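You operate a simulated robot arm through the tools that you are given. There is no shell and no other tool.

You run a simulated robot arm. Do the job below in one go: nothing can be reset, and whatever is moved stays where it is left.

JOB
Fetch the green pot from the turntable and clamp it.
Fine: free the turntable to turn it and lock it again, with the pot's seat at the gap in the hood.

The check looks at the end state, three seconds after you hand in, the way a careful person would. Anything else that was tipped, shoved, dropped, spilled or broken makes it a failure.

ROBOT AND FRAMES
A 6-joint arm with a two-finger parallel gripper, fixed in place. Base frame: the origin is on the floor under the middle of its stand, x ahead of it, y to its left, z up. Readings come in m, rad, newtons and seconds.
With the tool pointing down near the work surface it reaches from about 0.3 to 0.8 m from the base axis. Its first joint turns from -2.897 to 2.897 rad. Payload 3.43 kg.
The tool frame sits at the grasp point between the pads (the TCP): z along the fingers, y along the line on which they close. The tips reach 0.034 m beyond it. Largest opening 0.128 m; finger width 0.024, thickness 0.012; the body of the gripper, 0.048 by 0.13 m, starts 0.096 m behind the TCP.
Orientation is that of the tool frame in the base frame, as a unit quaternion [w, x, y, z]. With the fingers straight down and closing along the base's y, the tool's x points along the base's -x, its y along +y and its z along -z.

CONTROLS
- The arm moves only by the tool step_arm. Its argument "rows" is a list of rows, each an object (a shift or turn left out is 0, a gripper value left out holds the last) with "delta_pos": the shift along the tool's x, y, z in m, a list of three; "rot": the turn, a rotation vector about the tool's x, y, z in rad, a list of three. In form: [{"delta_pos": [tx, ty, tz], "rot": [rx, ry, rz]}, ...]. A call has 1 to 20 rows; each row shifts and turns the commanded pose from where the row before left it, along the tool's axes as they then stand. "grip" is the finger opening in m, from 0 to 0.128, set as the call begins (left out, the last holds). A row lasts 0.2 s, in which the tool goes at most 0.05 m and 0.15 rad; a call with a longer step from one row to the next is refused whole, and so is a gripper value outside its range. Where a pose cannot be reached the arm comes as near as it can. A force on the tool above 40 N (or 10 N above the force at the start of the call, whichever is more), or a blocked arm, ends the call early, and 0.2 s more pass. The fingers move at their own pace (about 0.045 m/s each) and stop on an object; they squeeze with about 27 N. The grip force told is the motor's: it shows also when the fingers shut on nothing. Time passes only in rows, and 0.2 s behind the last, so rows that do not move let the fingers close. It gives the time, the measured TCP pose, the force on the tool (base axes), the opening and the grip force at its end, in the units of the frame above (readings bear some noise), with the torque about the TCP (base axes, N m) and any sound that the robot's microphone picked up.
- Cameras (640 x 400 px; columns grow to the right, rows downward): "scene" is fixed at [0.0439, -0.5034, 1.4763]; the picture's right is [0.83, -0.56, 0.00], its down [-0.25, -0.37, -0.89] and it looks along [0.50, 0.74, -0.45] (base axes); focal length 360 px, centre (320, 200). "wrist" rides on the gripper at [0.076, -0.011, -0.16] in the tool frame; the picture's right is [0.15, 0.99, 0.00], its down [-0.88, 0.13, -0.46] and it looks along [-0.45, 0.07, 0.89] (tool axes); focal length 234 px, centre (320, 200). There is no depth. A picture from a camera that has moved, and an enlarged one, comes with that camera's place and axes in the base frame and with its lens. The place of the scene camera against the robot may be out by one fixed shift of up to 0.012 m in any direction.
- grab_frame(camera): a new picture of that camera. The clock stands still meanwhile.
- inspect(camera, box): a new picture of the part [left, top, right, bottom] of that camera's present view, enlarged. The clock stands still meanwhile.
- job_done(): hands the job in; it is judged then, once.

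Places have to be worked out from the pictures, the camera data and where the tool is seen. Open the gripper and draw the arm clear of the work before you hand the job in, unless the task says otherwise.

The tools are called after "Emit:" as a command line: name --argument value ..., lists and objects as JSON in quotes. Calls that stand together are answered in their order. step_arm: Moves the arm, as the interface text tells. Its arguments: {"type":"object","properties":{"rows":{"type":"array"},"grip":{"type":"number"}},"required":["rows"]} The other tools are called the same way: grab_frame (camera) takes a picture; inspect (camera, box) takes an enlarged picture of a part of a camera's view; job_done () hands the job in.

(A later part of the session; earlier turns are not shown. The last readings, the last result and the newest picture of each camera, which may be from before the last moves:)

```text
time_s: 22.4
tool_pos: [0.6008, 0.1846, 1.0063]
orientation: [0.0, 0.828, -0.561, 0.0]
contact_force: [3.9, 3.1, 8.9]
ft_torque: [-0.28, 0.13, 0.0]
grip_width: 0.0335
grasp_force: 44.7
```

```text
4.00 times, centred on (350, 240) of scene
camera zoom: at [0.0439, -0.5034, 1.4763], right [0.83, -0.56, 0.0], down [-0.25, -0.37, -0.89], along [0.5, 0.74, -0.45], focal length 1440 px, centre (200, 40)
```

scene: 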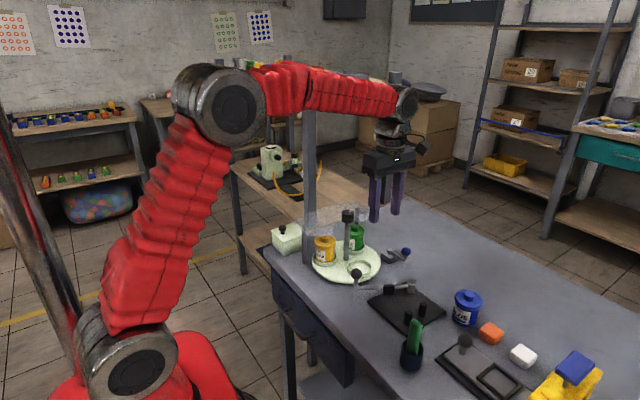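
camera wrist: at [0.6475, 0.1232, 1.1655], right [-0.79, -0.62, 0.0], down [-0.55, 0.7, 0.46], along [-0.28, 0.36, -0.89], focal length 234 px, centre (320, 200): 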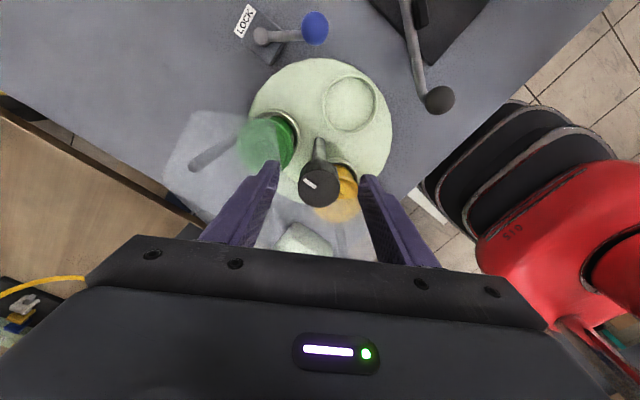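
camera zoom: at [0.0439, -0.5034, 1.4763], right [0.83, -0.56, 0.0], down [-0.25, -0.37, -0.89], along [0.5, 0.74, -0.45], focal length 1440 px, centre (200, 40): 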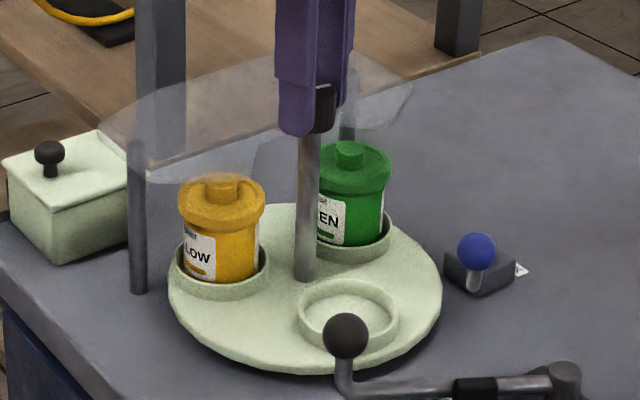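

It turns with no noticeable torque: the table has followed by about 8°. I continue clockwise at a gentle rate.

Emit:
step_arm --rows '[{"rot": [0, 0, 0.1]}, {"rot": [0, 0, 0.1]}, {"rot": [0, 0, 0.1]}, {"rot": [0, 0, 0.1]}, {"rot": [0, 0, 0.1]}, {"rot": [0, 0, 0.1]}, {"rot": [0, 0, 0.1]}, {"rot": [0, 0, 0.1]}]' --grip 0.02

Emit:
inspect --camera "scene" --box '[290, 190, 410, 290]'

```text
time_s: 24.2
tool_pos: [0.5996, 0.1839, 1.0062]
orientation: [0.0, -0.544, 0.839, 0.001]
contact_force: [-10.8, -2.8, 12.5]
ft_torque: [0.56, -0.05, 0.05]
grip_width: 0.0336
grasp_force: 44.7
```

```text
4.00 times, centred on (350, 240) of scene
camera zoom: at [0.0439, -0.5034, 1.4763], right [0.83, -0.56, 0.0], down [-0.25, -0.37, -0.89], along [0.5, 0.74, -0.45], focal length 1440 px, centre (200, 40)
```

zoom: 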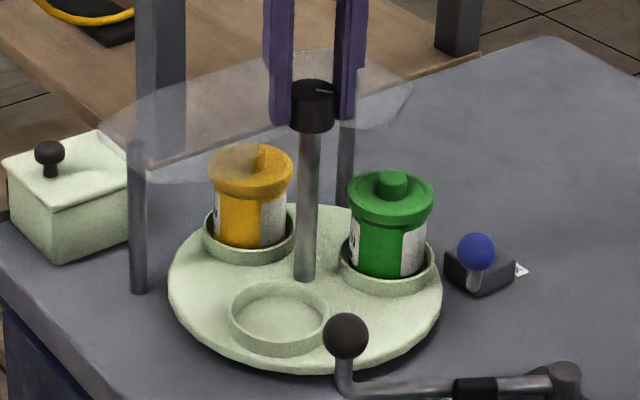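

54° done, table following nicely. I relieve the small side load and go on.

Emit:
step_arm --rows '[{"delta_pos": [0.0007, 0.001, -0.0007], "rot": [0, 0, 0.1]}, {"rot": [0, 0, 0.1]}, {"rot": [0, 0, 0.1]}, {"rot": [0, 0, 0.1]}, {"rot": [0, 0, 0.1]}, {"rot": [0, 0, 0.1]}, {"rot": [0, 0, 0.1]}, {"rot": [0, 0, 0.1]}]' --grip 0.02

Emit:
inspect --camera "scene" --box '[290, 190, 410, 290]'

```text
time_s: 26.0
tool_pos: [0.5991, 0.1843, 1.0062]
orientation: [-0.001, -0.175, 0.985, 0.001]
contact_force: [1.7, 19.7, -15.3]
ft_torque: [0.21, 0.52, 0.04]
grip_width: 0.0333
grasp_force: 44.9
```

```text
4.00 times, centred on (350, 240) of scene
camera zoom: at [0.0439, -0.5034, 1.4763], right [0.83, -0.56, 0.0], down [-0.25, -0.37, -0.89], along [0.5, 0.74, -0.45], focal length 1440 px, centre (200, 40)
```

zoom: 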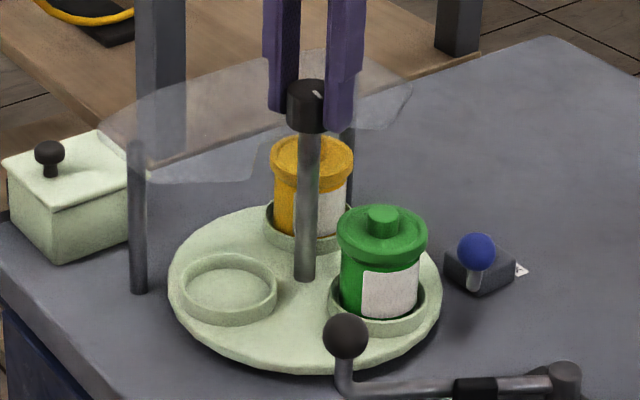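

100° turned. I relieve the side load and add the last 20°.

Emit:
step_arm --rows '[{"delta_pos": [-0.0005, 0.0014, 0.0003], "rot": [0, 0, 0.0885]}, {"rot": [0, 0, 0.0885]}, {"rot": [0, 0, 0.0885]}, {"rot": [0, 0, 0.0885]}, {"delta_pos": [0, 0, 0]}]' --grip 0.02

Emit:
inspect --camera "scene" --box '[290, 190, 410, 290]'

Emit:
grab_frame --camera "wrist"

```text
time_s: 27.2
tool_pos: [0.5971, 0.1853, 1.0067]
orientation: [-0.001, 0.002, 1.0, 0.0]
contact_force: [0.9, 5.4, -14.5]
ft_torque: [-0.02, 0.91, 0.06]
grip_width: 0.0334
grasp_force: 44.8
```

```text
4.00 times, centred on (350, 240) of scene
camera zoom: at [0.0439, -0.5034, 1.4763], right [0.83, -0.56, 0.0], down [-0.25, -0.37, -0.89], along [0.5, 0.74, -0.45], focal length 1440 px, centre (200, 40)
```

zoom: 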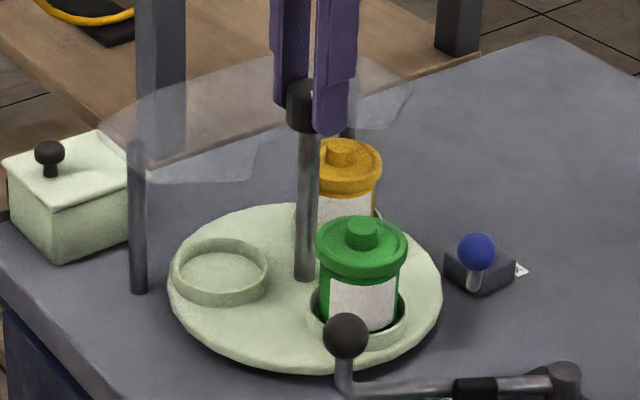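

```text
taken
camera wrist: at [0.5231, 0.1739, 1.1659], right [-0.14, 0.99, 0.0], down [0.88, 0.13, 0.45], along [0.45, 0.06, -0.89], focal length 234 px, centre (320, 200)
```

wrist: 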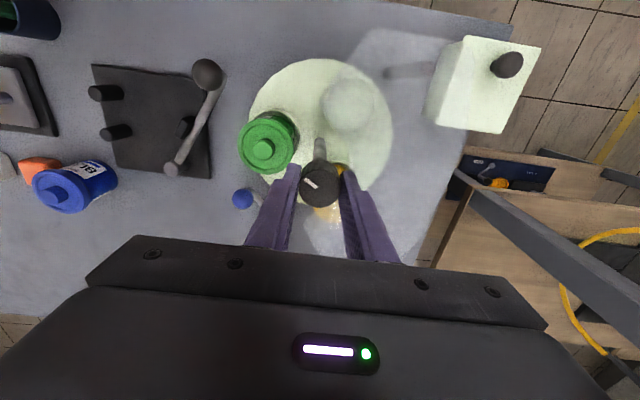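

The green seat now sits where the empty seat was (matching pixels in the same crop). I release the knob and lift off.

Emit:
step_arm --rows '[{"delta_pos": [0, 0, 0]}, {"delta_pos": [0, 0, 0]}, {"delta_pos": [0, 0, 0]}, {"delta_pos": [0, 0, -0.02]}, {"delta_pos": [0, 0, -0.035]}, {"delta_pos": [0, 0, -0.035]}, {"delta_pos": [0, 0, 0]}]' --grip 0.07

Emit:
grab_frame --camera "wrist"

Emit:
inspect --camera "wrist" --box '[210, 40, 400, 200]'

Emit:
inspect --camera "scene" --box '[300, 190, 430, 290]'

```text
time_s: 28.8
tool_pos: [0.6, 0.1849, 1.0985]
orientation: [0.0, 0.001, 1.0, 0.0]
contact_force: [0.0, 0.2, -0.5]
ft_torque: [0.02, 0.03, 0.0]
grip_width: 0.0702
grasp_force: 0.2
```

```text
taken
camera wrist: at [0.5239, 0.1729, 1.2574], right [-0.14, 0.99, 0.0], down [0.88, 0.13, 0.46], along [0.45, 0.07, -0.89], focal length 234 px, centre (320, 200)
```

wrist: 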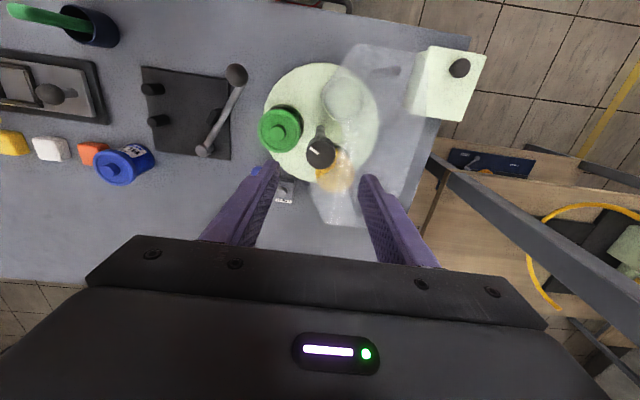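

```text
2.50 times, centred on (305, 120) of wrist
camera zoom: at [0.5239, 0.1729, 1.2574], right [-0.14, 0.99, 0.0], down [0.88, 0.13, 0.46], along [0.45, 0.07, -0.89], focal length 585 px, centre (358, 400)
```

zoom: 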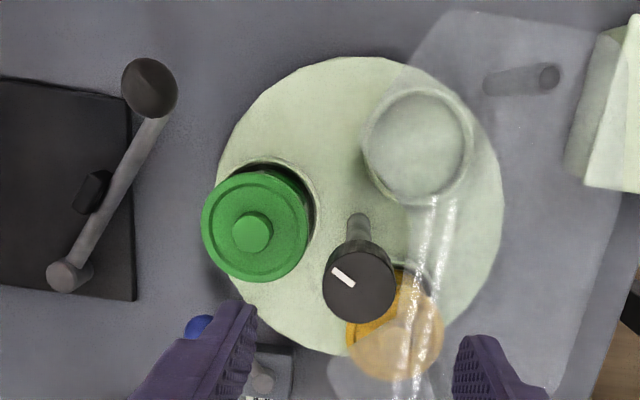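

```text
4.00 times, centred on (365, 240) of scene
camera zoom: at [0.0439, -0.5034, 1.4763], right [0.83, -0.56, 0.0], down [-0.25, -0.37, -0.89], along [0.5, 0.74, -0.45], focal length 1440 px, centre (140, 40)
```

zoom: 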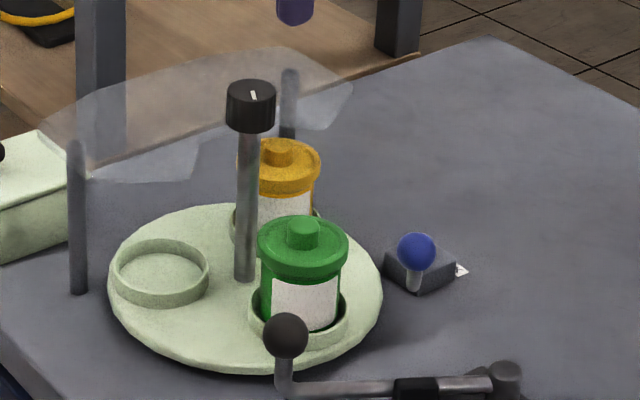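

The green pot now stands at the gap, at about (0.598, 0.124), −92° from the axis. Next I lock the table again: turn the tool to the lever's heading and hover over the brake ball at (0.679, 0.091).

Emit:
step_arm --rows '[{"rot": [0, 0, -0.1466]}, {"rot": [0, 0, -0.1466]}, {"rot": [0, 0, -0.1466]}, {"rot": [0, 0, -0.1466]}, {"rot": [0, 0, -0.1466]}, {"delta_pos": [0.0014, -0.041, 0]}, {"delta_pos": [0.0014, -0.041, 0]}, {"delta_pos": [0.0014, -0.041, 0]}, {"delta_pos": [0, 0, 0.045]}, {"delta_pos": [0, 0, 0.045]}, {"delta_pos": [0, 0, 0.04]}, {"delta_pos": [0, 0, 0]}]' --grip 0.052

Emit:
grab_frame --camera "wrist"

Emit:
inspect --camera "scene" --box '[310, 160, 440, 290]'

```text
time_s: 31.4
tool_pos: [0.6781, 0.0892, 0.9685]
orientation: [0.0, -0.357, 0.934, -0.001]
contact_force: [0.0, -0.3, 0.3]
ft_torque: [-0.02, -0.01, 0.01]
grip_width: 0.0524
grasp_force: 0.1
```

```text
taken
camera wrist: at [0.6297, 0.0306, 1.1265], right [-0.77, 0.64, 0.0], down [0.57, 0.68, 0.46], along [0.29, 0.35, -0.89], focal length 234 px, centre (320, 200)
```

wrist: 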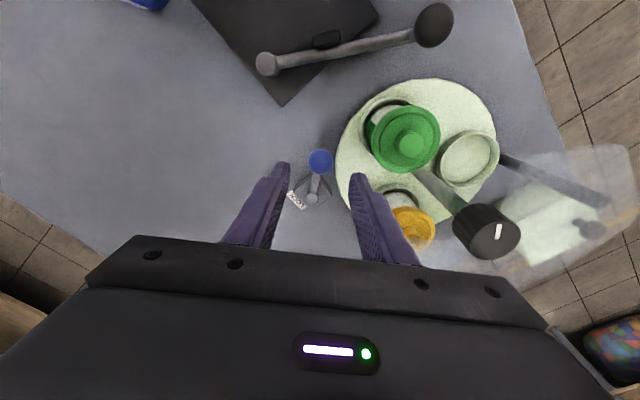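

```text
3.08 times, centred on (375, 225) of scene
camera zoom: at [0.0439, -0.5034, 1.4763], right [0.83, -0.56, 0.0], down [-0.25, -0.37, -0.89], along [0.5, 0.74, -0.45], focal length 1108 px, centre (151, 123)
```

zoom: 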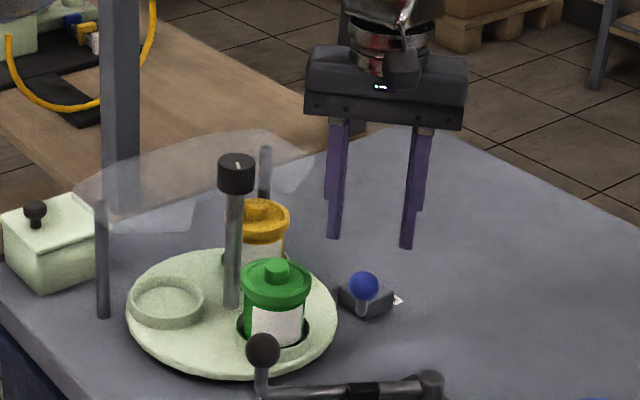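

Ball is right under the slot at (0.678, 0.090). I lower to it and narrow the slot.

Emit:
step_arm --rows '[{"delta_pos": [0, 0, 0.025]}, {"delta_pos": [0, 0, 0.025]}, {"delta_pos": [0, 0, 0.023]}, {"delta_pos": [0, 0, 0]}]' --grip 0.052

Emit:
step_arm --rows '[{"delta_pos": [0, 0, 0]}, {"delta_pos": [0, 0, 0]}]' --grip 0.036

Emit:
grab_frame --camera "wrist"

```text
time_s: 32.4
tool_pos: [0.6777, 0.0913, 0.8935]
orientation: [0.0, -0.357, 0.934, -0.001]
contact_force: [-0.4, -1.0, 0.1]
ft_torque: [-0.01, 0.03, -0.03]
grip_width: 0.0516
grasp_force: 0.0
```

```text
time_s: 33.0
tool_pos: [0.6781, 0.0915, 0.8936]
orientation: [0.0, -0.357, 0.934, 0.0]
contact_force: [0.0, 0.1, 0.4]
ft_torque: [-0.04, 0.03, -0.01]
grip_width: 0.036
grasp_force: 0.0
```

```text
taken
camera wrist: at [0.6291, 0.0319, 1.0535], right [-0.77, 0.64, 0.0], down [0.57, 0.68, 0.46], along [0.29, 0.35, -0.89], focal length 234 px, centre (320, 200)
```

wrist: 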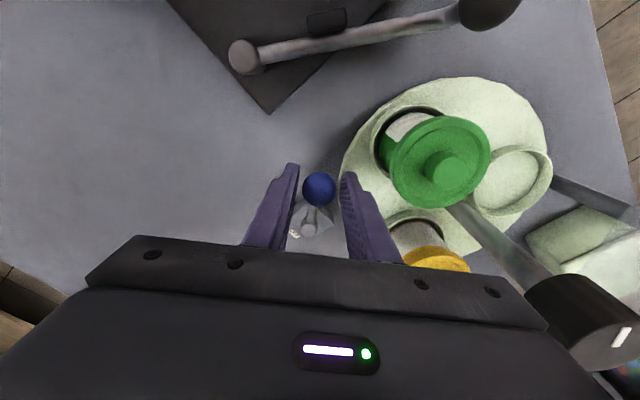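

Now I sweep the lever back counter-clockwise along its arc toward the lock stop.

Emit:
step_arm --rows '[{"delta_pos": [0, -0.0035, 0]}, {"delta_pos": [-0.0005, -0.0075, 0], "rot": [0, 0, -0.14]}, {"delta_pos": [-0.0005, -0.0075, 0], "rot": [0, 0, -0.14]}, {"delta_pos": [-0.0005, -0.0075, 0], "rot": [0, 0, -0.14]}]' --grip 0.036

Emit:
grab_frame --camera "wrist"

```text
time_s: 34.0
tool_pos: [0.699, 0.0739, 0.8927]
orientation: [0.0, -0.545, 0.838, 0.0]
contact_force: [-0.6, 0.3, -0.2]
ft_torque: [0.03, 0.0, 0.02]
grip_width: 0.0359
grasp_force: 0.2
```

```text
taken
camera wrist: at [0.6781, 0.0003, 1.0528], right [-0.96, 0.27, 0.0], down [0.24, 0.86, 0.46], along [0.12, 0.44, -0.89], focal length 234 px, centre (320, 200)
```

wrist: 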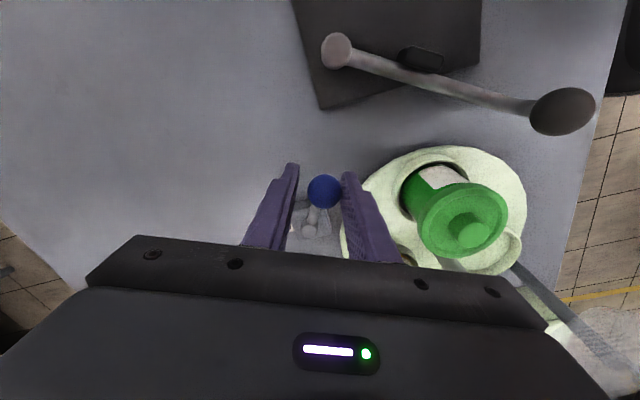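

The lever follows; I continue to the end of its travel.

Emit:
step_arm --rows '[{"delta_pos": [-0.0005, -0.0075, 0], "rot": [0, 0, -0.14]}, {"delta_pos": [-0.0005, -0.0075, 0], "rot": [0, 0, -0.14]}, {"delta_pos": [-0.0005, -0.0075, 0], "rot": [0, 0, -0.14]}, {"delta_pos": [0, -0.004, 0]}]' --grip 0.036

Emit:
grab_frame --camera "wrist"

```text
time_s: 35.0
tool_pos: [0.7237, 0.0691, 0.8929]
orientation: [0.001, 0.708, -0.707, 0.0]
contact_force: [-1.3, 0.5, 0.5]
ft_torque: [0.03, 0.04, -0.04]
grip_width: 0.036
grasp_force: 0.0
```

```text
taken
camera wrist: at [0.7354, -0.0062, 1.0529], right [-0.99, -0.15, 0.0], down [-0.13, 0.88, 0.46], along [-0.07, 0.45, -0.89], focal length 234 px, centre (320, 200)
```

wrist: 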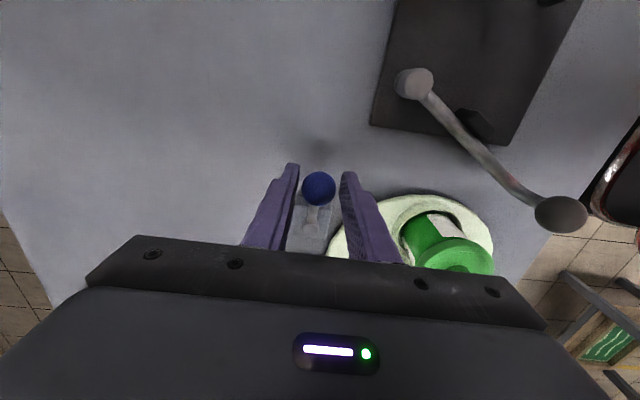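

The ball is back at (0.725, 0.069), its original locked place. I push a little further to be sure it is against the stop.

Emit:
step_arm --rows '[{"delta_pos": [0, -0.003, 0]}, {"delta_pos": [0, -0.003, 0]}, {"delta_pos": [0, -0.002, 0]}]' --grip 0.036

Emit:
step_arm --rows '[{"delta_pos": [0, 0.004, 0]}, {"delta_pos": [0, 0.004, 0]}, {"delta_pos": [0, 0, 0]}]' --grip 0.06

Emit:
step_arm --rows '[{"delta_pos": [0, 0, -0.03]}, {"delta_pos": [0, 0, -0.04]}, {"delta_pos": [0, 0, -0.04]}, {"delta_pos": [0, 0, -0.04]}, {"delta_pos": [0, 0, -0.04]}, {"delta_pos": [0, 0, 0]}]' --grip 0.09

Emit:
grab_frame --camera "wrist"

Emit:
inspect --camera "scene" --box '[300, 190, 430, 290]'

```text
time_s: 35.8
tool_pos: [0.7318, 0.0704, 0.8938]
orientation: [-0.001, -0.707, 0.707, 0.001]
contact_force: [-7.5, 1.2, 0.1]
ft_torque: [-0.04, 0.09, -0.04]
grip_width: 0.0404
grasp_force: 3.4
```

```text
time_s: 36.6
tool_pos: [0.7242, 0.0689, 0.8933]
orientation: [0.0, 0.707, -0.707, 0.0]
contact_force: [0.3, -0.6, -0.5]
ft_torque: [0.03, -0.02, -0.02]
grip_width: 0.06
grasp_force: 0.0
```

```text
time_s: 38.0
tool_pos: [0.7233, 0.0697, 1.0829]
orientation: [-0.001, -0.707, 0.707, 0.0]
contact_force: [0.6, 0.5, 0.3]
ft_torque: [0.0, -0.03, -0.01]
grip_width: 0.0902
grasp_force: 0.0
```

```text
taken
camera wrist: at [0.7346, -0.0055, 1.2428], right [-0.99, -0.15, 0.0], down [-0.13, 0.88, 0.46], along [-0.07, 0.45, -0.89], focal length 234 px, centre (320, 200)
```

wrist: 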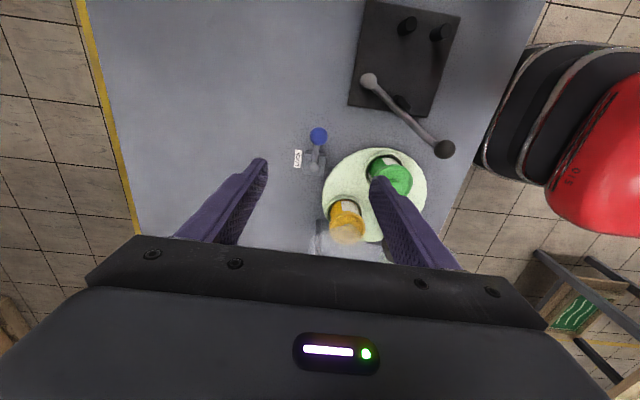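

```text
4.00 times, centred on (365, 240) of scene
camera zoom: at [0.0439, -0.5034, 1.4763], right [0.83, -0.56, 0.0], down [-0.25, -0.37, -0.89], along [0.5, 0.74, -0.45], focal length 1440 px, centre (140, 40)
```

zoom: 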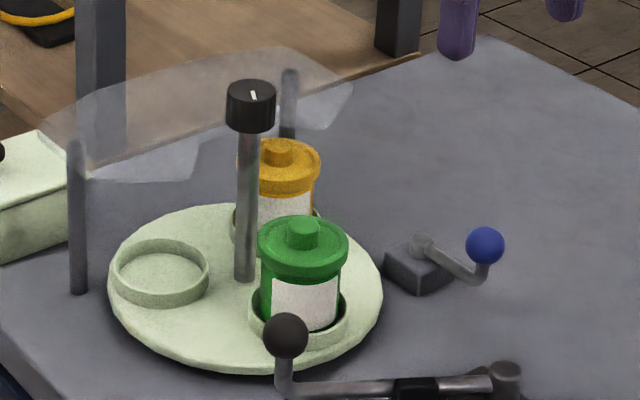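

The brake is back in its locked place and the table shows no change. Now I move over the green pot with the fingers closing along x, still high.

Emit:
step_arm --rows '[{"delta_pos": [-0.0139, 0.0316, 0]}, {"delta_pos": [-0.0139, 0.0316, 0]}, {"delta_pos": [-0.0139, 0.0316, 0]}, {"delta_pos": [-0.0139, 0.0316, 0]}, {"delta_pos": [0, 0, 0]}]' --grip 0.09

Emit:
grab_frame --camera "wrist"

Emit:
inspect --camera "wrist" --box '[250, 90, 400, 200]'

Emit:
inspect --camera "scene" --box '[300, 150, 430, 290]'

```text
time_s: 39.2
tool_pos: [0.5972, 0.1229, 1.0831]
orientation: [0.001, 0.707, -0.707, 0.0]
contact_force: [0.0, 0.4, -0.3]
ft_torque: [-0.04, 0.0, -0.02]
grip_width: 0.0901
grasp_force: 0.1
```

```text
taken
camera wrist: at [0.6078, 0.047, 1.2426], right [-0.99, -0.15, 0.0], down [-0.13, 0.88, 0.46], along [-0.07, 0.45, -0.89], focal length 234 px, centre (320, 200)
```

wrist: 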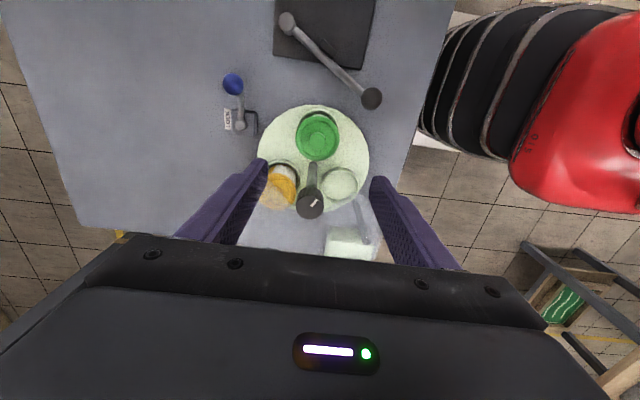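

```text
3.64 times, centred on (325, 145) of wrist
camera zoom: at [0.6078, 0.047, 1.2426], right [-0.99, -0.15, 0.0], down [-0.13, 0.88, 0.46], along [-0.07, 0.45, -0.89], focal length 852 px, centre (302, 400)
```

zoom: 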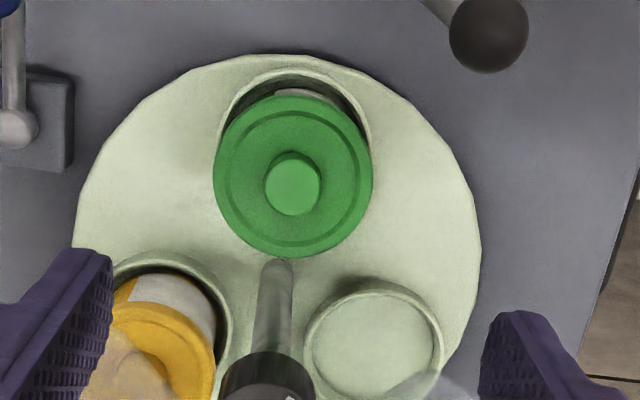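

```text
2.86 times, centred on (365, 220) of scene
camera zoom: at [0.0439, -0.5034, 1.4763], right [0.83, -0.56, 0.0], down [-0.25, -0.37, -0.89], along [0.5, 0.74, -0.45], focal length 1029 px, centre (191, 143)
```

zoom: 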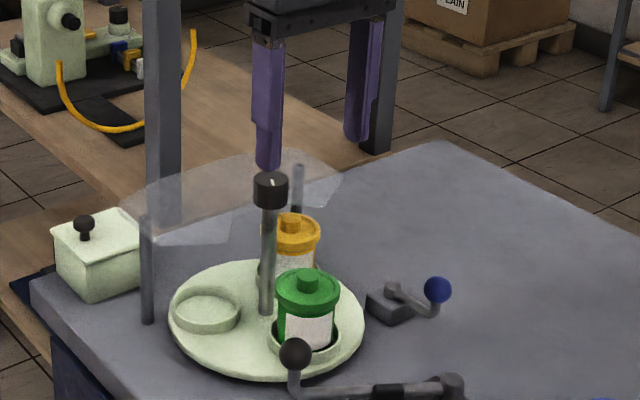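

Pot centre is (0.600, 0.122) with lid diameter ≈ 62 mm and lid top ≈ 0.905. I descend around it, first partway.

Emit:
step_arm --rows '[{"delta_pos": [0.001, -0.0025, 0.04]}, {"delta_pos": [0, 0, 0.04]}, {"delta_pos": [0, 0, 0.04]}, {"delta_pos": [0, 0, 0.03]}, {"delta_pos": [0, 0, 0]}]' --grip 0.09

Emit:
grab_frame --camera "wrist"

Emit:
inspect --camera "scene" --box '[300, 180, 430, 290]'

```text
time_s: 40.4
tool_pos: [0.5994, 0.1251, 0.9334]
orientation: [0.0, 0.707, -0.707, 0.0]
contact_force: [-0.1, 0.4, -0.3]
ft_torque: [0.01, -0.02, 0.01]
grip_width: 0.0901
grasp_force: 0.0
```

```text
taken
camera wrist: at [0.6097, 0.0487, 1.0928], right [-0.99, -0.15, 0.0], down [-0.13, 0.88, 0.46], along [-0.07, 0.45, -0.89], focal length 234 px, centre (320, 200)
```

wrist: 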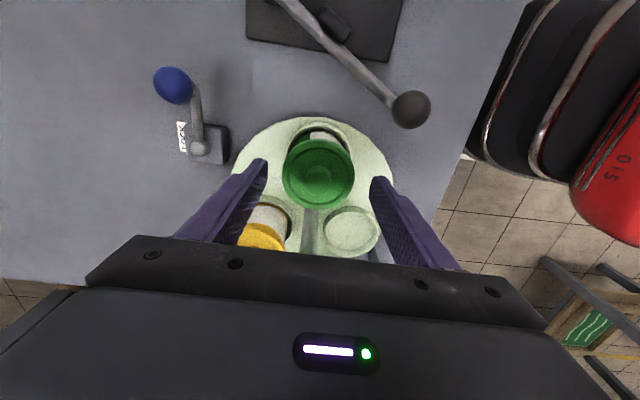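

```text
3.64 times, centred on (365, 235) of scene
camera zoom: at [0.0439, -0.5034, 1.4763], right [0.83, -0.56, 0.0], down [-0.25, -0.37, -0.89], along [0.5, 0.74, -0.45], focal length 1309 px, centre (156, 73)
```

zoom: 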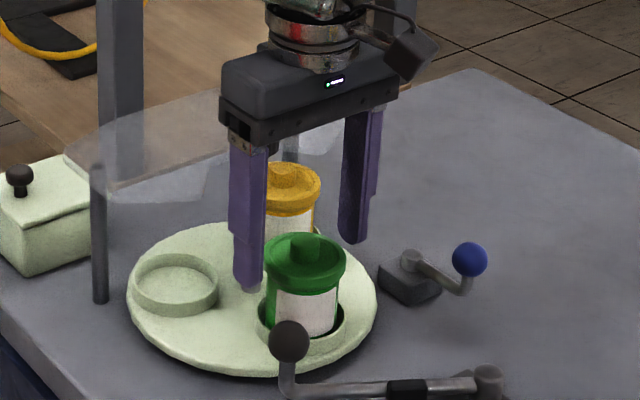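

I zoom in at this height to check the lid's centre and height before the last descent.

Emit:
inspect --camera "wrist" --box '[240, 100, 400, 220]'

Emit:
inspect --camera "scene" --box '[330, 215, 410, 285]'

```text
3.33 times, centred on (320, 160) of wrist
camera zoom: at [0.6097, 0.0487, 1.0928], right [-0.99, -0.15, 0.0], down [-0.13, 0.88, 0.46], along [-0.07, 0.45, -0.89], focal length 781 px, centre (320, 333)
```

zoom: 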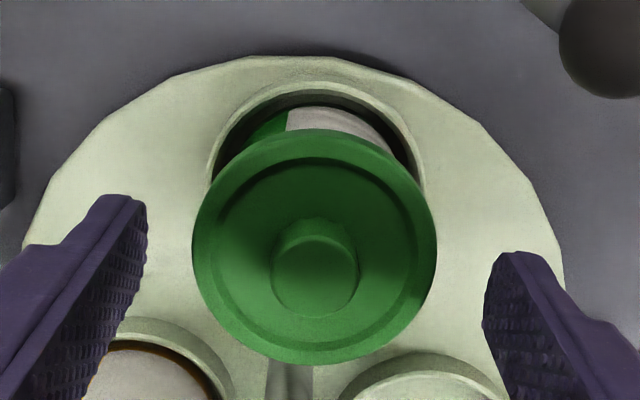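

```text
5.71 times, centred on (370, 250) of scene
camera zoom: at [0.0439, -0.5034, 1.4763], right [0.83, -0.56, 0.0], down [-0.25, -0.37, -0.89], along [0.5, 0.74, -0.45], focal length 2057 px, centre (34, -86)
```

zoom: 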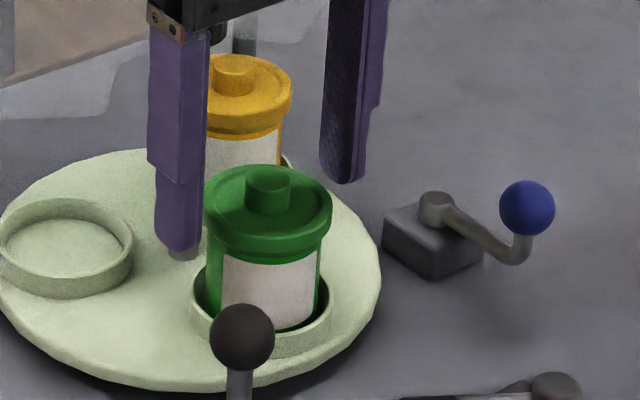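

Pot centre confirmed at (0.600, 0.122). I go down the last 4 cm so the fingers straddle the lid band and upper body, then close gently.

Emit:
step_arm --rows '[{"delta_pos": [0.0015, -0.0005, 0.014]}, {"delta_pos": [0, 0, 0.013]}, {"delta_pos": [0, 0, 0.013]}, {"delta_pos": [0, 0, 0]}]' --grip 0.09

Emit:
inspect --camera "scene" --box '[320, 180, 420, 285]'

```text
time_s: 41.4
tool_pos: [0.6004, 0.1233, 0.8953]
orientation: [0.002, -0.707, 0.707, -0.002]
contact_force: [-3.5, -2.1, 27.8]
ft_torque: [1.51, -0.13, 0.14]
grip_width: 0.0899
grasp_force: 0.0
```

```text
3.81 times, centred on (370, 232) of scene
camera zoom: at [0.0439, -0.5034, 1.4763], right [0.83, -0.56, 0.0], down [-0.25, -0.37, -0.89], along [0.5, 0.74, -0.45], focal length 1372 px, centre (130, 76)
```

zoom: 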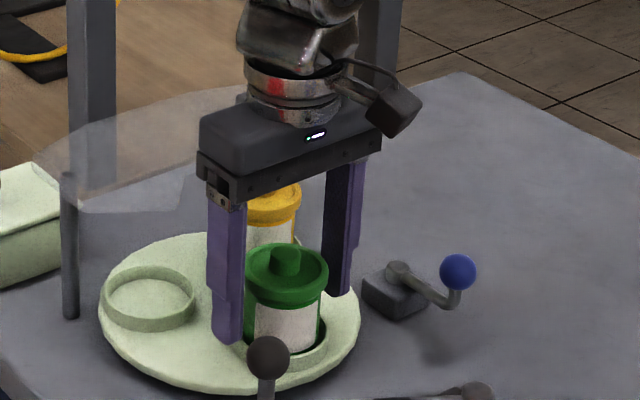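

There is a 28 N upward push with a torque placing it ~47 mm toward +y: the gripper body is touching the top of the post's knob. I raise 9 mm right away; the fingers still cover the lid band from there.

Emit:
step_arm --rows '[{"delta_pos": [0, 0, -0.009]}, {"delta_pos": [0, 0, 0]}]' --grip 0.09

Emit:
inspect --camera "scene" --box '[300, 180, 430, 290]'

Emit:
grab_frame --camera "wrist"

```text
time_s: 42.0
tool_pos: [0.599, 0.124, 0.9022]
orientation: [0.001, 0.707, -0.707, -0.001]
contact_force: [0.3, 0.1, -0.7]
ft_torque: [-0.01, -0.01, -0.01]
grip_width: 0.0901
grasp_force: 0.0
```

```text
3.64 times, centred on (365, 235) of scene
camera zoom: at [0.0439, -0.5034, 1.4763], right [0.83, -0.56, 0.0], down [-0.25, -0.37, -0.89], along [0.5, 0.74, -0.45], focal length 1309 px, centre (156, 73)
```

zoom: 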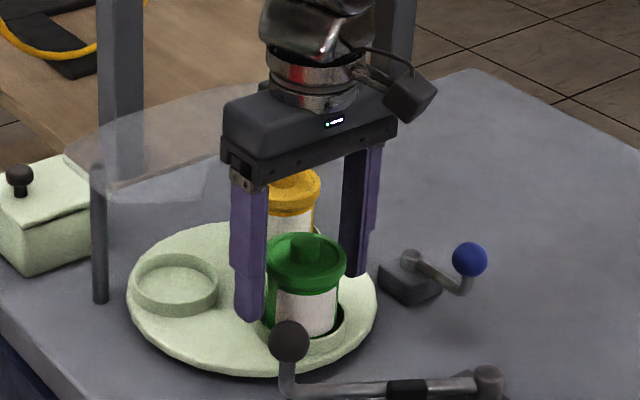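

```text
taken
camera wrist: at [0.6111, 0.0476, 1.0616], right [-0.99, -0.15, 0.0], down [-0.13, 0.88, 0.46], along [-0.07, 0.45, -0.89], focal length 234 px, centre (320, 200)
```

wrist: 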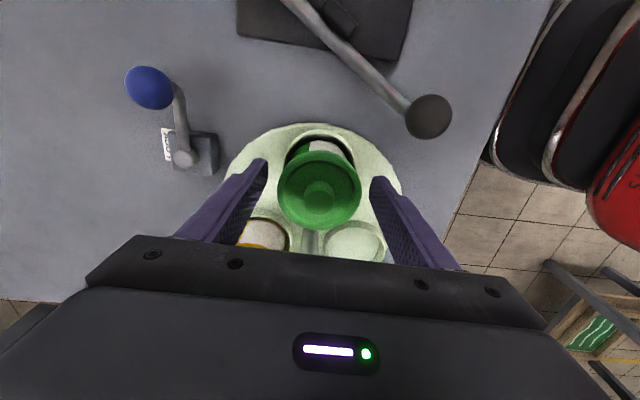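

Contact gone and nothing moved. I close on the lid band.

Emit:
step_arm --rows '[{"delta_pos": [0, 0, 0]}, {"delta_pos": [0, 0, 0]}, {"delta_pos": [0, 0, 0]}, {"delta_pos": [0, 0, 0]}]' --grip 0.045

Emit:
inspect --camera "scene" --box '[320, 190, 420, 285]'

Emit:
inspect --camera "wrist" --box '[240, 110, 400, 250]'

```text
time_s: 43.0
tool_pos: [0.6003, 0.1236, 0.9027]
orientation: [-0.001, 0.707, -0.707, 0.0]
contact_force: [0.1, 0.7, -2.3]
ft_torque: [0.0, 0.03, -0.01]
grip_width: 0.0649
grasp_force: 26.5
```

```text
4.21 times, centred on (370, 238) of scene
camera zoom: at [0.0439, -0.5034, 1.4763], right [0.83, -0.56, 0.0], down [-0.25, -0.37, -0.89], along [0.5, 0.74, -0.45], focal length 1516 px, centre (110, 42)
```

zoom: 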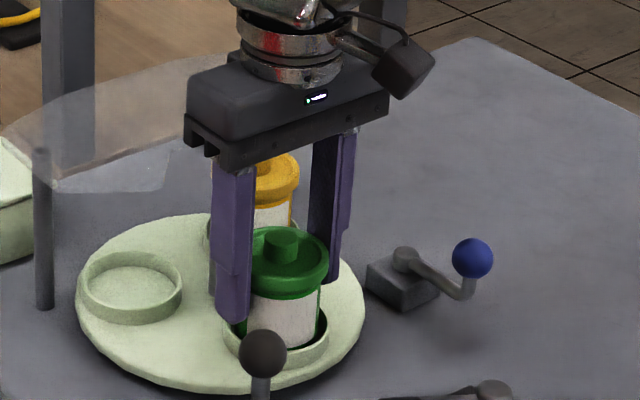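

```text
2.86 times, centred on (320, 180) of wrist
camera zoom: at [0.6113, 0.0477, 1.0622], right [-0.99, -0.15, 0.0], down [-0.13, 0.88, 0.46], along [-0.07, 0.45, -0.89], focal length 669 px, centre (320, 257)
```

zoom: 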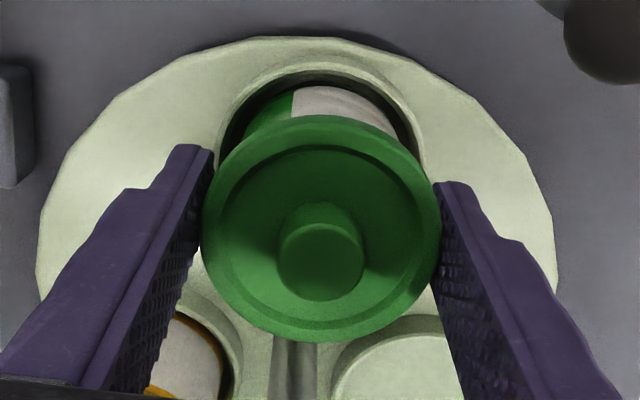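

Gripped on the 65 mm lid. I lift a little first to check that the pot comes with its lid.

Emit:
step_arm --rows '[{"delta_pos": [0, 0, -0.006]}, {"delta_pos": [0, 0, -0.008]}, {"delta_pos": [0, 0, -0.01]}]' --grip 0.045

Emit:
inspect --camera "scene" --box '[320, 190, 420, 285]'

```text
time_s: 43.8
tool_pos: [0.6011, 0.1228, 0.9254]
orientation: [0.0, -0.707, 0.707, 0.0]
contact_force: [-0.7, -0.1, -0.9]
ft_torque: [0.0, -0.03, 0.03]
grip_width: 0.0646
grasp_force: 26.6
```

```text
4.21 times, centred on (370, 238) of scene
camera zoom: at [0.0439, -0.5034, 1.4763], right [0.83, -0.56, 0.0], down [-0.25, -0.37, -0.89], along [0.5, 0.74, -0.45], focal length 1516 px, centre (110, 42)
```

zoom: 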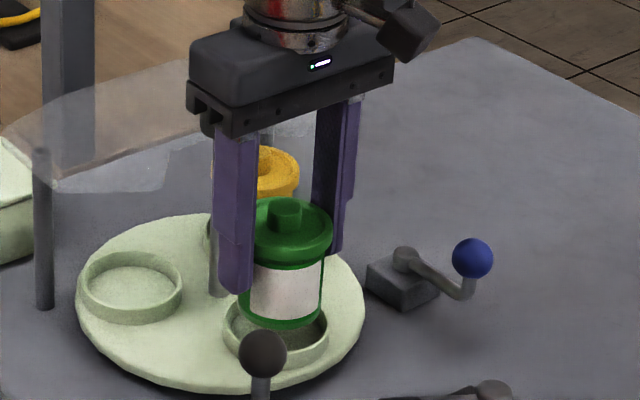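

The whole pot comes up with its lid. I lift it clear above the lever knob and everything else.

Emit:
step_arm --rows '[{"delta_pos": [0, 0, -0.02]}, {"delta_pos": [0, 0, -0.03]}, {"delta_pos": [0, 0, -0.03]}, {"delta_pos": [0, 0, -0.02]}, {"delta_pos": [0, 0, 0]}]' --grip 0.045

Emit:
grab_frame --camera "wrist"

Emit:
inspect --camera "scene" --box '[310, 160, 450, 340]'

```text
time_s: 45.0
tool_pos: [0.601, 0.1221, 1.0264]
orientation: [0.0, -0.707, 0.707, 0.001]
contact_force: [-0.3, 0.8, -0.6]
ft_torque: [0.0, -0.02, -0.01]
grip_width: 0.0649
grasp_force: 27.1
```

```text
taken
camera wrist: at [0.6123, 0.0467, 1.1857], right [-0.99, -0.15, 0.0], down [-0.13, 0.88, 0.46], along [-0.07, 0.45, -0.89], focal length 234 px, centre (320, 200)
```

wrist: 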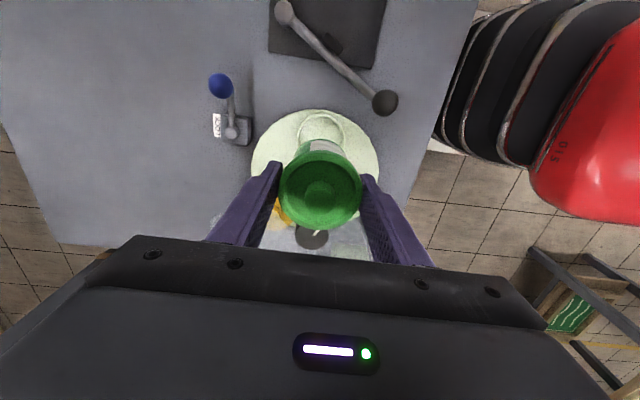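

```text
2.22 times, centred on (380, 250) of scene
camera zoom: at [0.0439, -0.5034, 1.4763], right [0.83, -0.56, 0.0], down [-0.25, -0.37, -0.89], along [0.5, 0.74, -0.45], focal length 800 px, centre (187, 89)
```

zoom: 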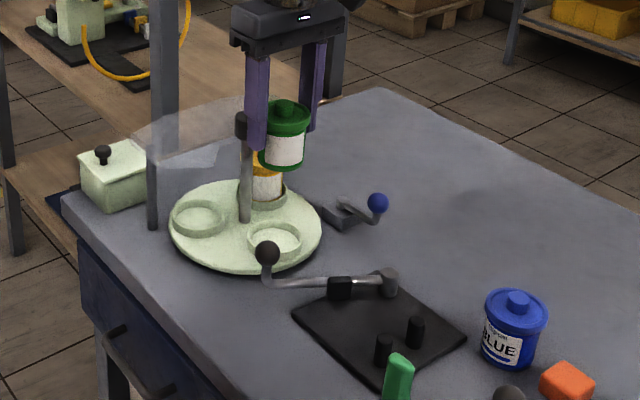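

Held firmly. I carry it at this height over toward the clamp (−y), then look at the clamp geometry from there.

Emit:
step_arm --rows '[{"delta_pos": [0.03, 0, 0]}, {"delta_pos": [0.035, 0, 0]}, {"delta_pos": [0.035, 0, 0]}, {"delta_pos": [0.035, 0, 0]}, {"delta_pos": [0.025, 0, 0]}, {"delta_pos": [0, 0, 0]}]' --grip 0.045

Emit:
grab_frame --camera "wrist"

Emit:
inspect --camera "wrist" --box '[230, 60, 450, 220]'

Emit:
inspect --camera "scene" --box '[340, 180, 460, 340]'

```text
time_s: 46.4
tool_pos: [0.5995, -0.0358, 1.0243]
orientation: [-0.001, 0.707, -0.707, 0.001]
contact_force: [0.1, -0.4, -0.8]
ft_torque: [-0.01, 0.02, -0.02]
grip_width: 0.0648
grasp_force: 26.8
```

```text
taken
camera wrist: at [0.611, -0.1125, 1.1839], right [-0.99, -0.15, 0.0], down [-0.13, 0.88, 0.46], along [-0.07, 0.45, -0.89], focal length 234 px, centre (320, 200)
```

wrist: 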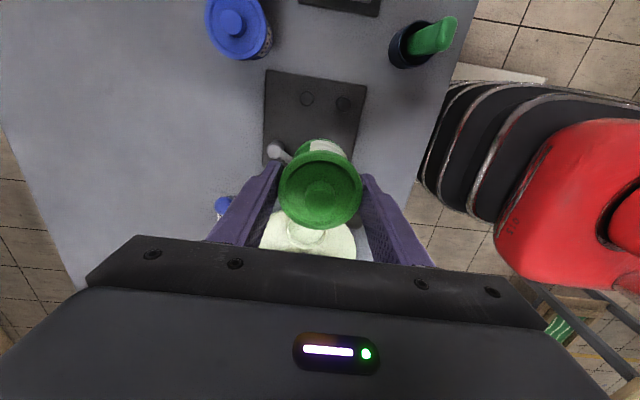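

```text
2.50 times, centred on (340, 140) of wrist
camera zoom: at [0.611, -0.1125, 1.1839], right [-0.99, -0.15, 0.0], down [-0.13, 0.88, 0.46], along [-0.07, 0.45, -0.89], focal length 585 px, centre (270, 350)
```

zoom: 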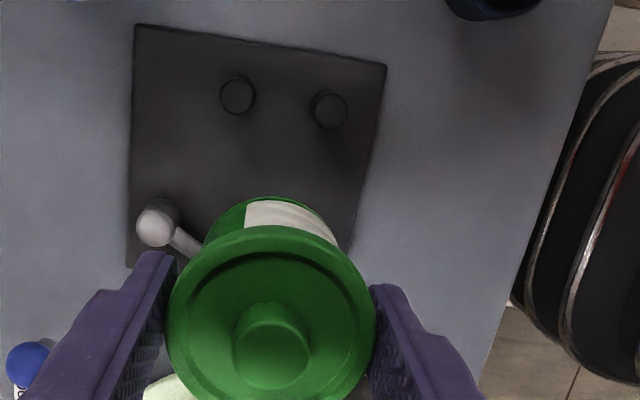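

```text
2.50 times, centred on (400, 260) of scene
camera zoom: at [0.0439, -0.5034, 1.4763], right [0.83, -0.56, 0.0], down [-0.25, -0.37, -0.89], along [0.5, 0.74, -0.45], focal length 900 px, centre (120, 50)
```

zoom: 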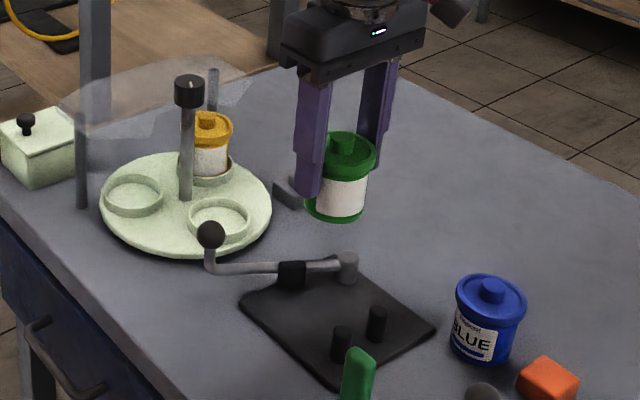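

From nearly overhead the clamp's two posts are at (0.576, −0.090) and (0.625, −0.090), lever pivot at (0.661, −0.016); the pad swings in from +y. The pot should stand at about (0.600, −0.060) against the posts, so I shift to y ≈ −0.057 and lower partway.

Emit:
step_arm --rows '[{"delta_pos": [0.019, 0, 0]}, {"delta_pos": [0, 0, 0.03]}, {"delta_pos": [0, 0, 0.035]}, {"delta_pos": [0, 0, 0.035]}, {"delta_pos": [0, 0, 0.015]}, {"delta_pos": [0, 0, 0]}]' --grip 0.045

Emit:
grab_frame --camera "wrist"

Emit:
inspect --camera "wrist" --box '[230, 60, 450, 220]'

Emit:
inspect --camera "scene" --box '[350, 230, 460, 340]'

```text
time_s: 47.8
tool_pos: [0.6001, -0.0554, 0.9105]
orientation: [0.0, -0.707, 0.707, 0.0]
contact_force: [-0.2, -0.1, -0.9]
ft_torque: [0.0, 0.0, -0.01]
grip_width: 0.065
grasp_force: 27.5
```

```text
taken
camera wrist: at [0.6118, -0.1317, 1.0701], right [-0.99, -0.15, 0.0], down [-0.13, 0.88, 0.46], along [-0.07, 0.45, -0.89], focal length 234 px, centre (320, 200)
```

wrist: 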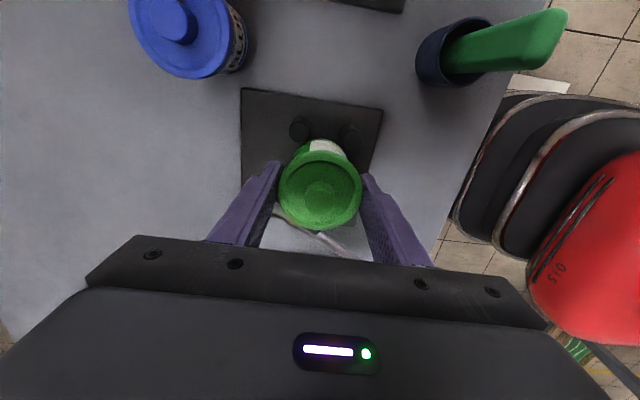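

```text
2.50 times, centred on (340, 140) of wrist
camera zoom: at [0.6118, -0.1317, 1.0701], right [-0.99, -0.15, 0.0], down [-0.13, 0.88, 0.46], along [-0.07, 0.45, -0.89], focal length 585 px, centre (270, 350)
```

zoom: 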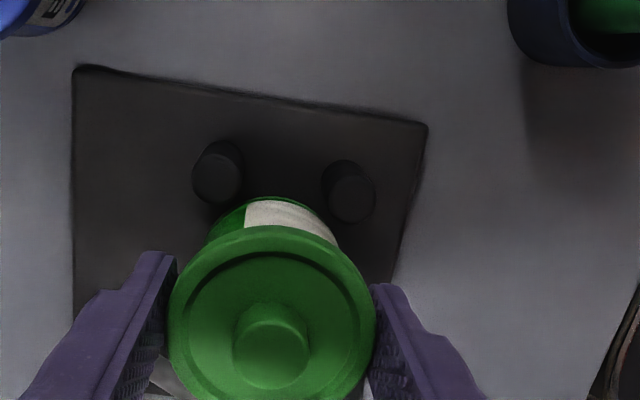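

```text
3.64 times, centred on (405, 285) of scene
camera zoom: at [0.0439, -0.5034, 1.4763], right [0.83, -0.56, 0.0], down [-0.25, -0.37, -0.89], along [0.5, 0.74, -0.45], focal length 1309 px, centre (11, -109)
```

zoom: 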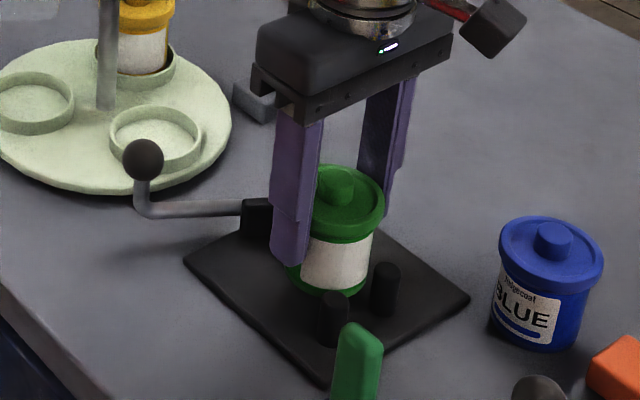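

Pot is at about (0.601, −0.0595), nearly touching the posts' line, so I shift 4 mm to +y for margin and lower carefully toward the plate.

Emit:
step_arm --rows '[{"delta_pos": [-0.004, 0, 0]}, {"delta_pos": [0, 0, 0.008]}, {"delta_pos": [0, 0, 0.008]}, {"delta_pos": [0, 0, 0]}]' --grip 0.045

Emit:
inspect --camera "scene" --box '[350, 230, 460, 340]'

Emit:
inspect --camera "wrist" --box '[230, 60, 450, 220]'

```text
time_s: 48.8
tool_pos: [0.6008, -0.0517, 0.8971]
orientation: [0.0, -0.707, 0.707, 0.0]
contact_force: [0.2, -0.1, -1.9]
ft_torque: [0.0, 0.0, 0.0]
grip_width: 0.0645
grasp_force: 27.1
```

```text
3.64 times, centred on (405, 285) of scene
camera zoom: at [0.0439, -0.5034, 1.4763], right [0.83, -0.56, 0.0], down [-0.25, -0.37, -0.89], along [0.5, 0.74, -0.45], focal length 1309 px, centre (11, -109)
```

zoom: 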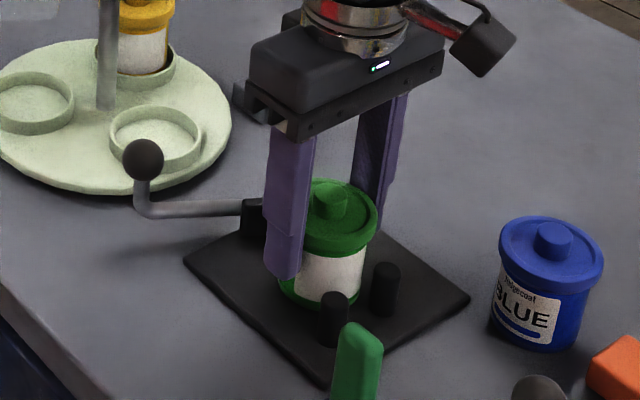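

```text
2.50 times, centred on (340, 140) of wrist
camera zoom: at [0.6116, -0.1279, 1.0555], right [-0.99, -0.15, 0.0], down [-0.13, 0.88, 0.46], along [-0.07, 0.45, -0.89], focal length 585 px, centre (270, 350)
```

zoom: 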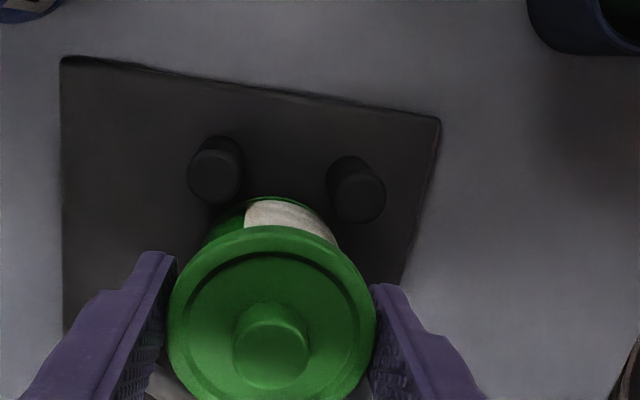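

Still free. I lower in 3 mm steps, watching the vertical force.

Emit:
step_arm --rows '[{"delta_pos": [0, 0, 0.003]}, {"delta_pos": [0, 0, 0.003]}, {"delta_pos": [0, 0, 0.003]}]' --grip 0.045

Emit:
inspect --camera "scene" --box '[380, 265, 450, 325]'

```text
time_s: 49.6
tool_pos: [0.6017, -0.0526, 0.8886]
orientation: [0.002, -0.707, 0.707, -0.002]
contact_force: [-4.8, -1.8, 26.3]
ft_torque: [-0.06, 0.05, -0.15]
grip_width: 0.0651
grasp_force: 27.4
```

```text
6.67 times, centred on (415, 295) of scene
camera zoom: at [0.0439, -0.5034, 1.4763], right [0.83, -0.56, 0.0], down [-0.25, -0.37, -0.89], along [0.5, 0.74, -0.45], focal length 2400 px, centre (-313, -433)
```

zoom: 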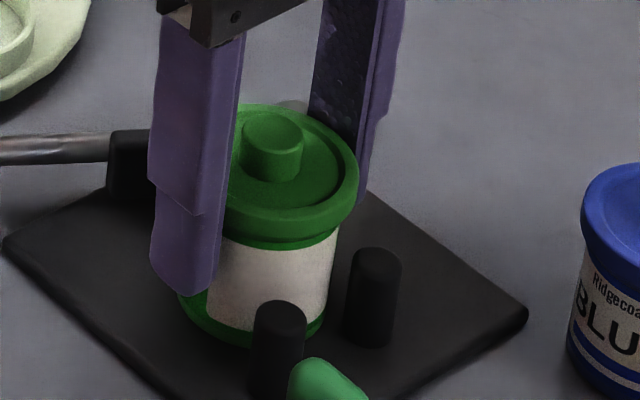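

The pot has touched the plate (26 N upward) at TCP z ≈ 0.889. I ease up 1.5 mm to take off the load, then open.

Emit:
step_arm --rows '[{"delta_pos": [0, 0, -0.0015]}, {"delta_pos": [0, 0, 0]}]' --grip 0.045

Emit:
step_arm --rows '[{"delta_pos": [0, 0, 0]}, {"delta_pos": [0, 0, 0]}, {"delta_pos": [0, 0, 0]}]' --grip 0.086

Emit:
inspect --camera "scene" --box '[370, 250, 450, 325]'

Emit:
inspect --camera "wrist" --box '[230, 60, 450, 240]'

```text
time_s: 50.2
tool_pos: [0.6009, -0.0499, 0.8887]
orientation: [-0.001, 0.707, -0.707, 0.001]
contact_force: [3.1, -2.2, 21.7]
ft_torque: [-0.02, -0.19, -0.03]
grip_width: 0.0647
grasp_force: 27.0
```

```text
time_s: 51.0
tool_pos: [0.6007, -0.0516, 0.8892]
orientation: [0.0, -0.707, 0.707, 0.001]
contact_force: [0.2, 0.1, 0.0]
ft_torque: [-0.01, 0.01, 0.01]
grip_width: 0.086
grasp_force: 0.0
```

```text
5.33 times, centred on (410, 288) of scene
camera zoom: at [0.0439, -0.5034, 1.4763], right [0.83, -0.56, 0.0], down [-0.25, -0.37, -0.89], along [0.5, 0.74, -0.45], focal length 1920 px, centre (-160, -267)
```

zoom: 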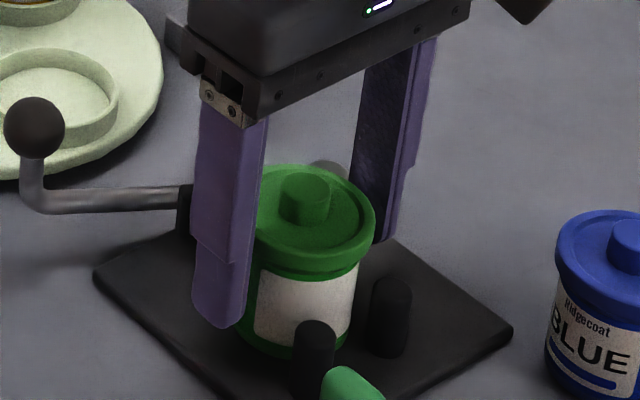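

```text
2.22 times, centred on (340, 150) of wrist
camera zoom: at [0.6118, -0.1277, 1.0473], right [-0.99, -0.15, 0.0], down [-0.13, 0.88, 0.46], along [-0.07, 0.45, -0.89], focal length 520 px, centre (276, 311)
```

zoom: 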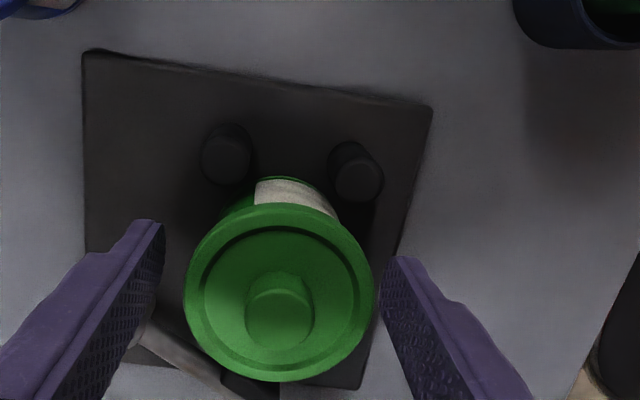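

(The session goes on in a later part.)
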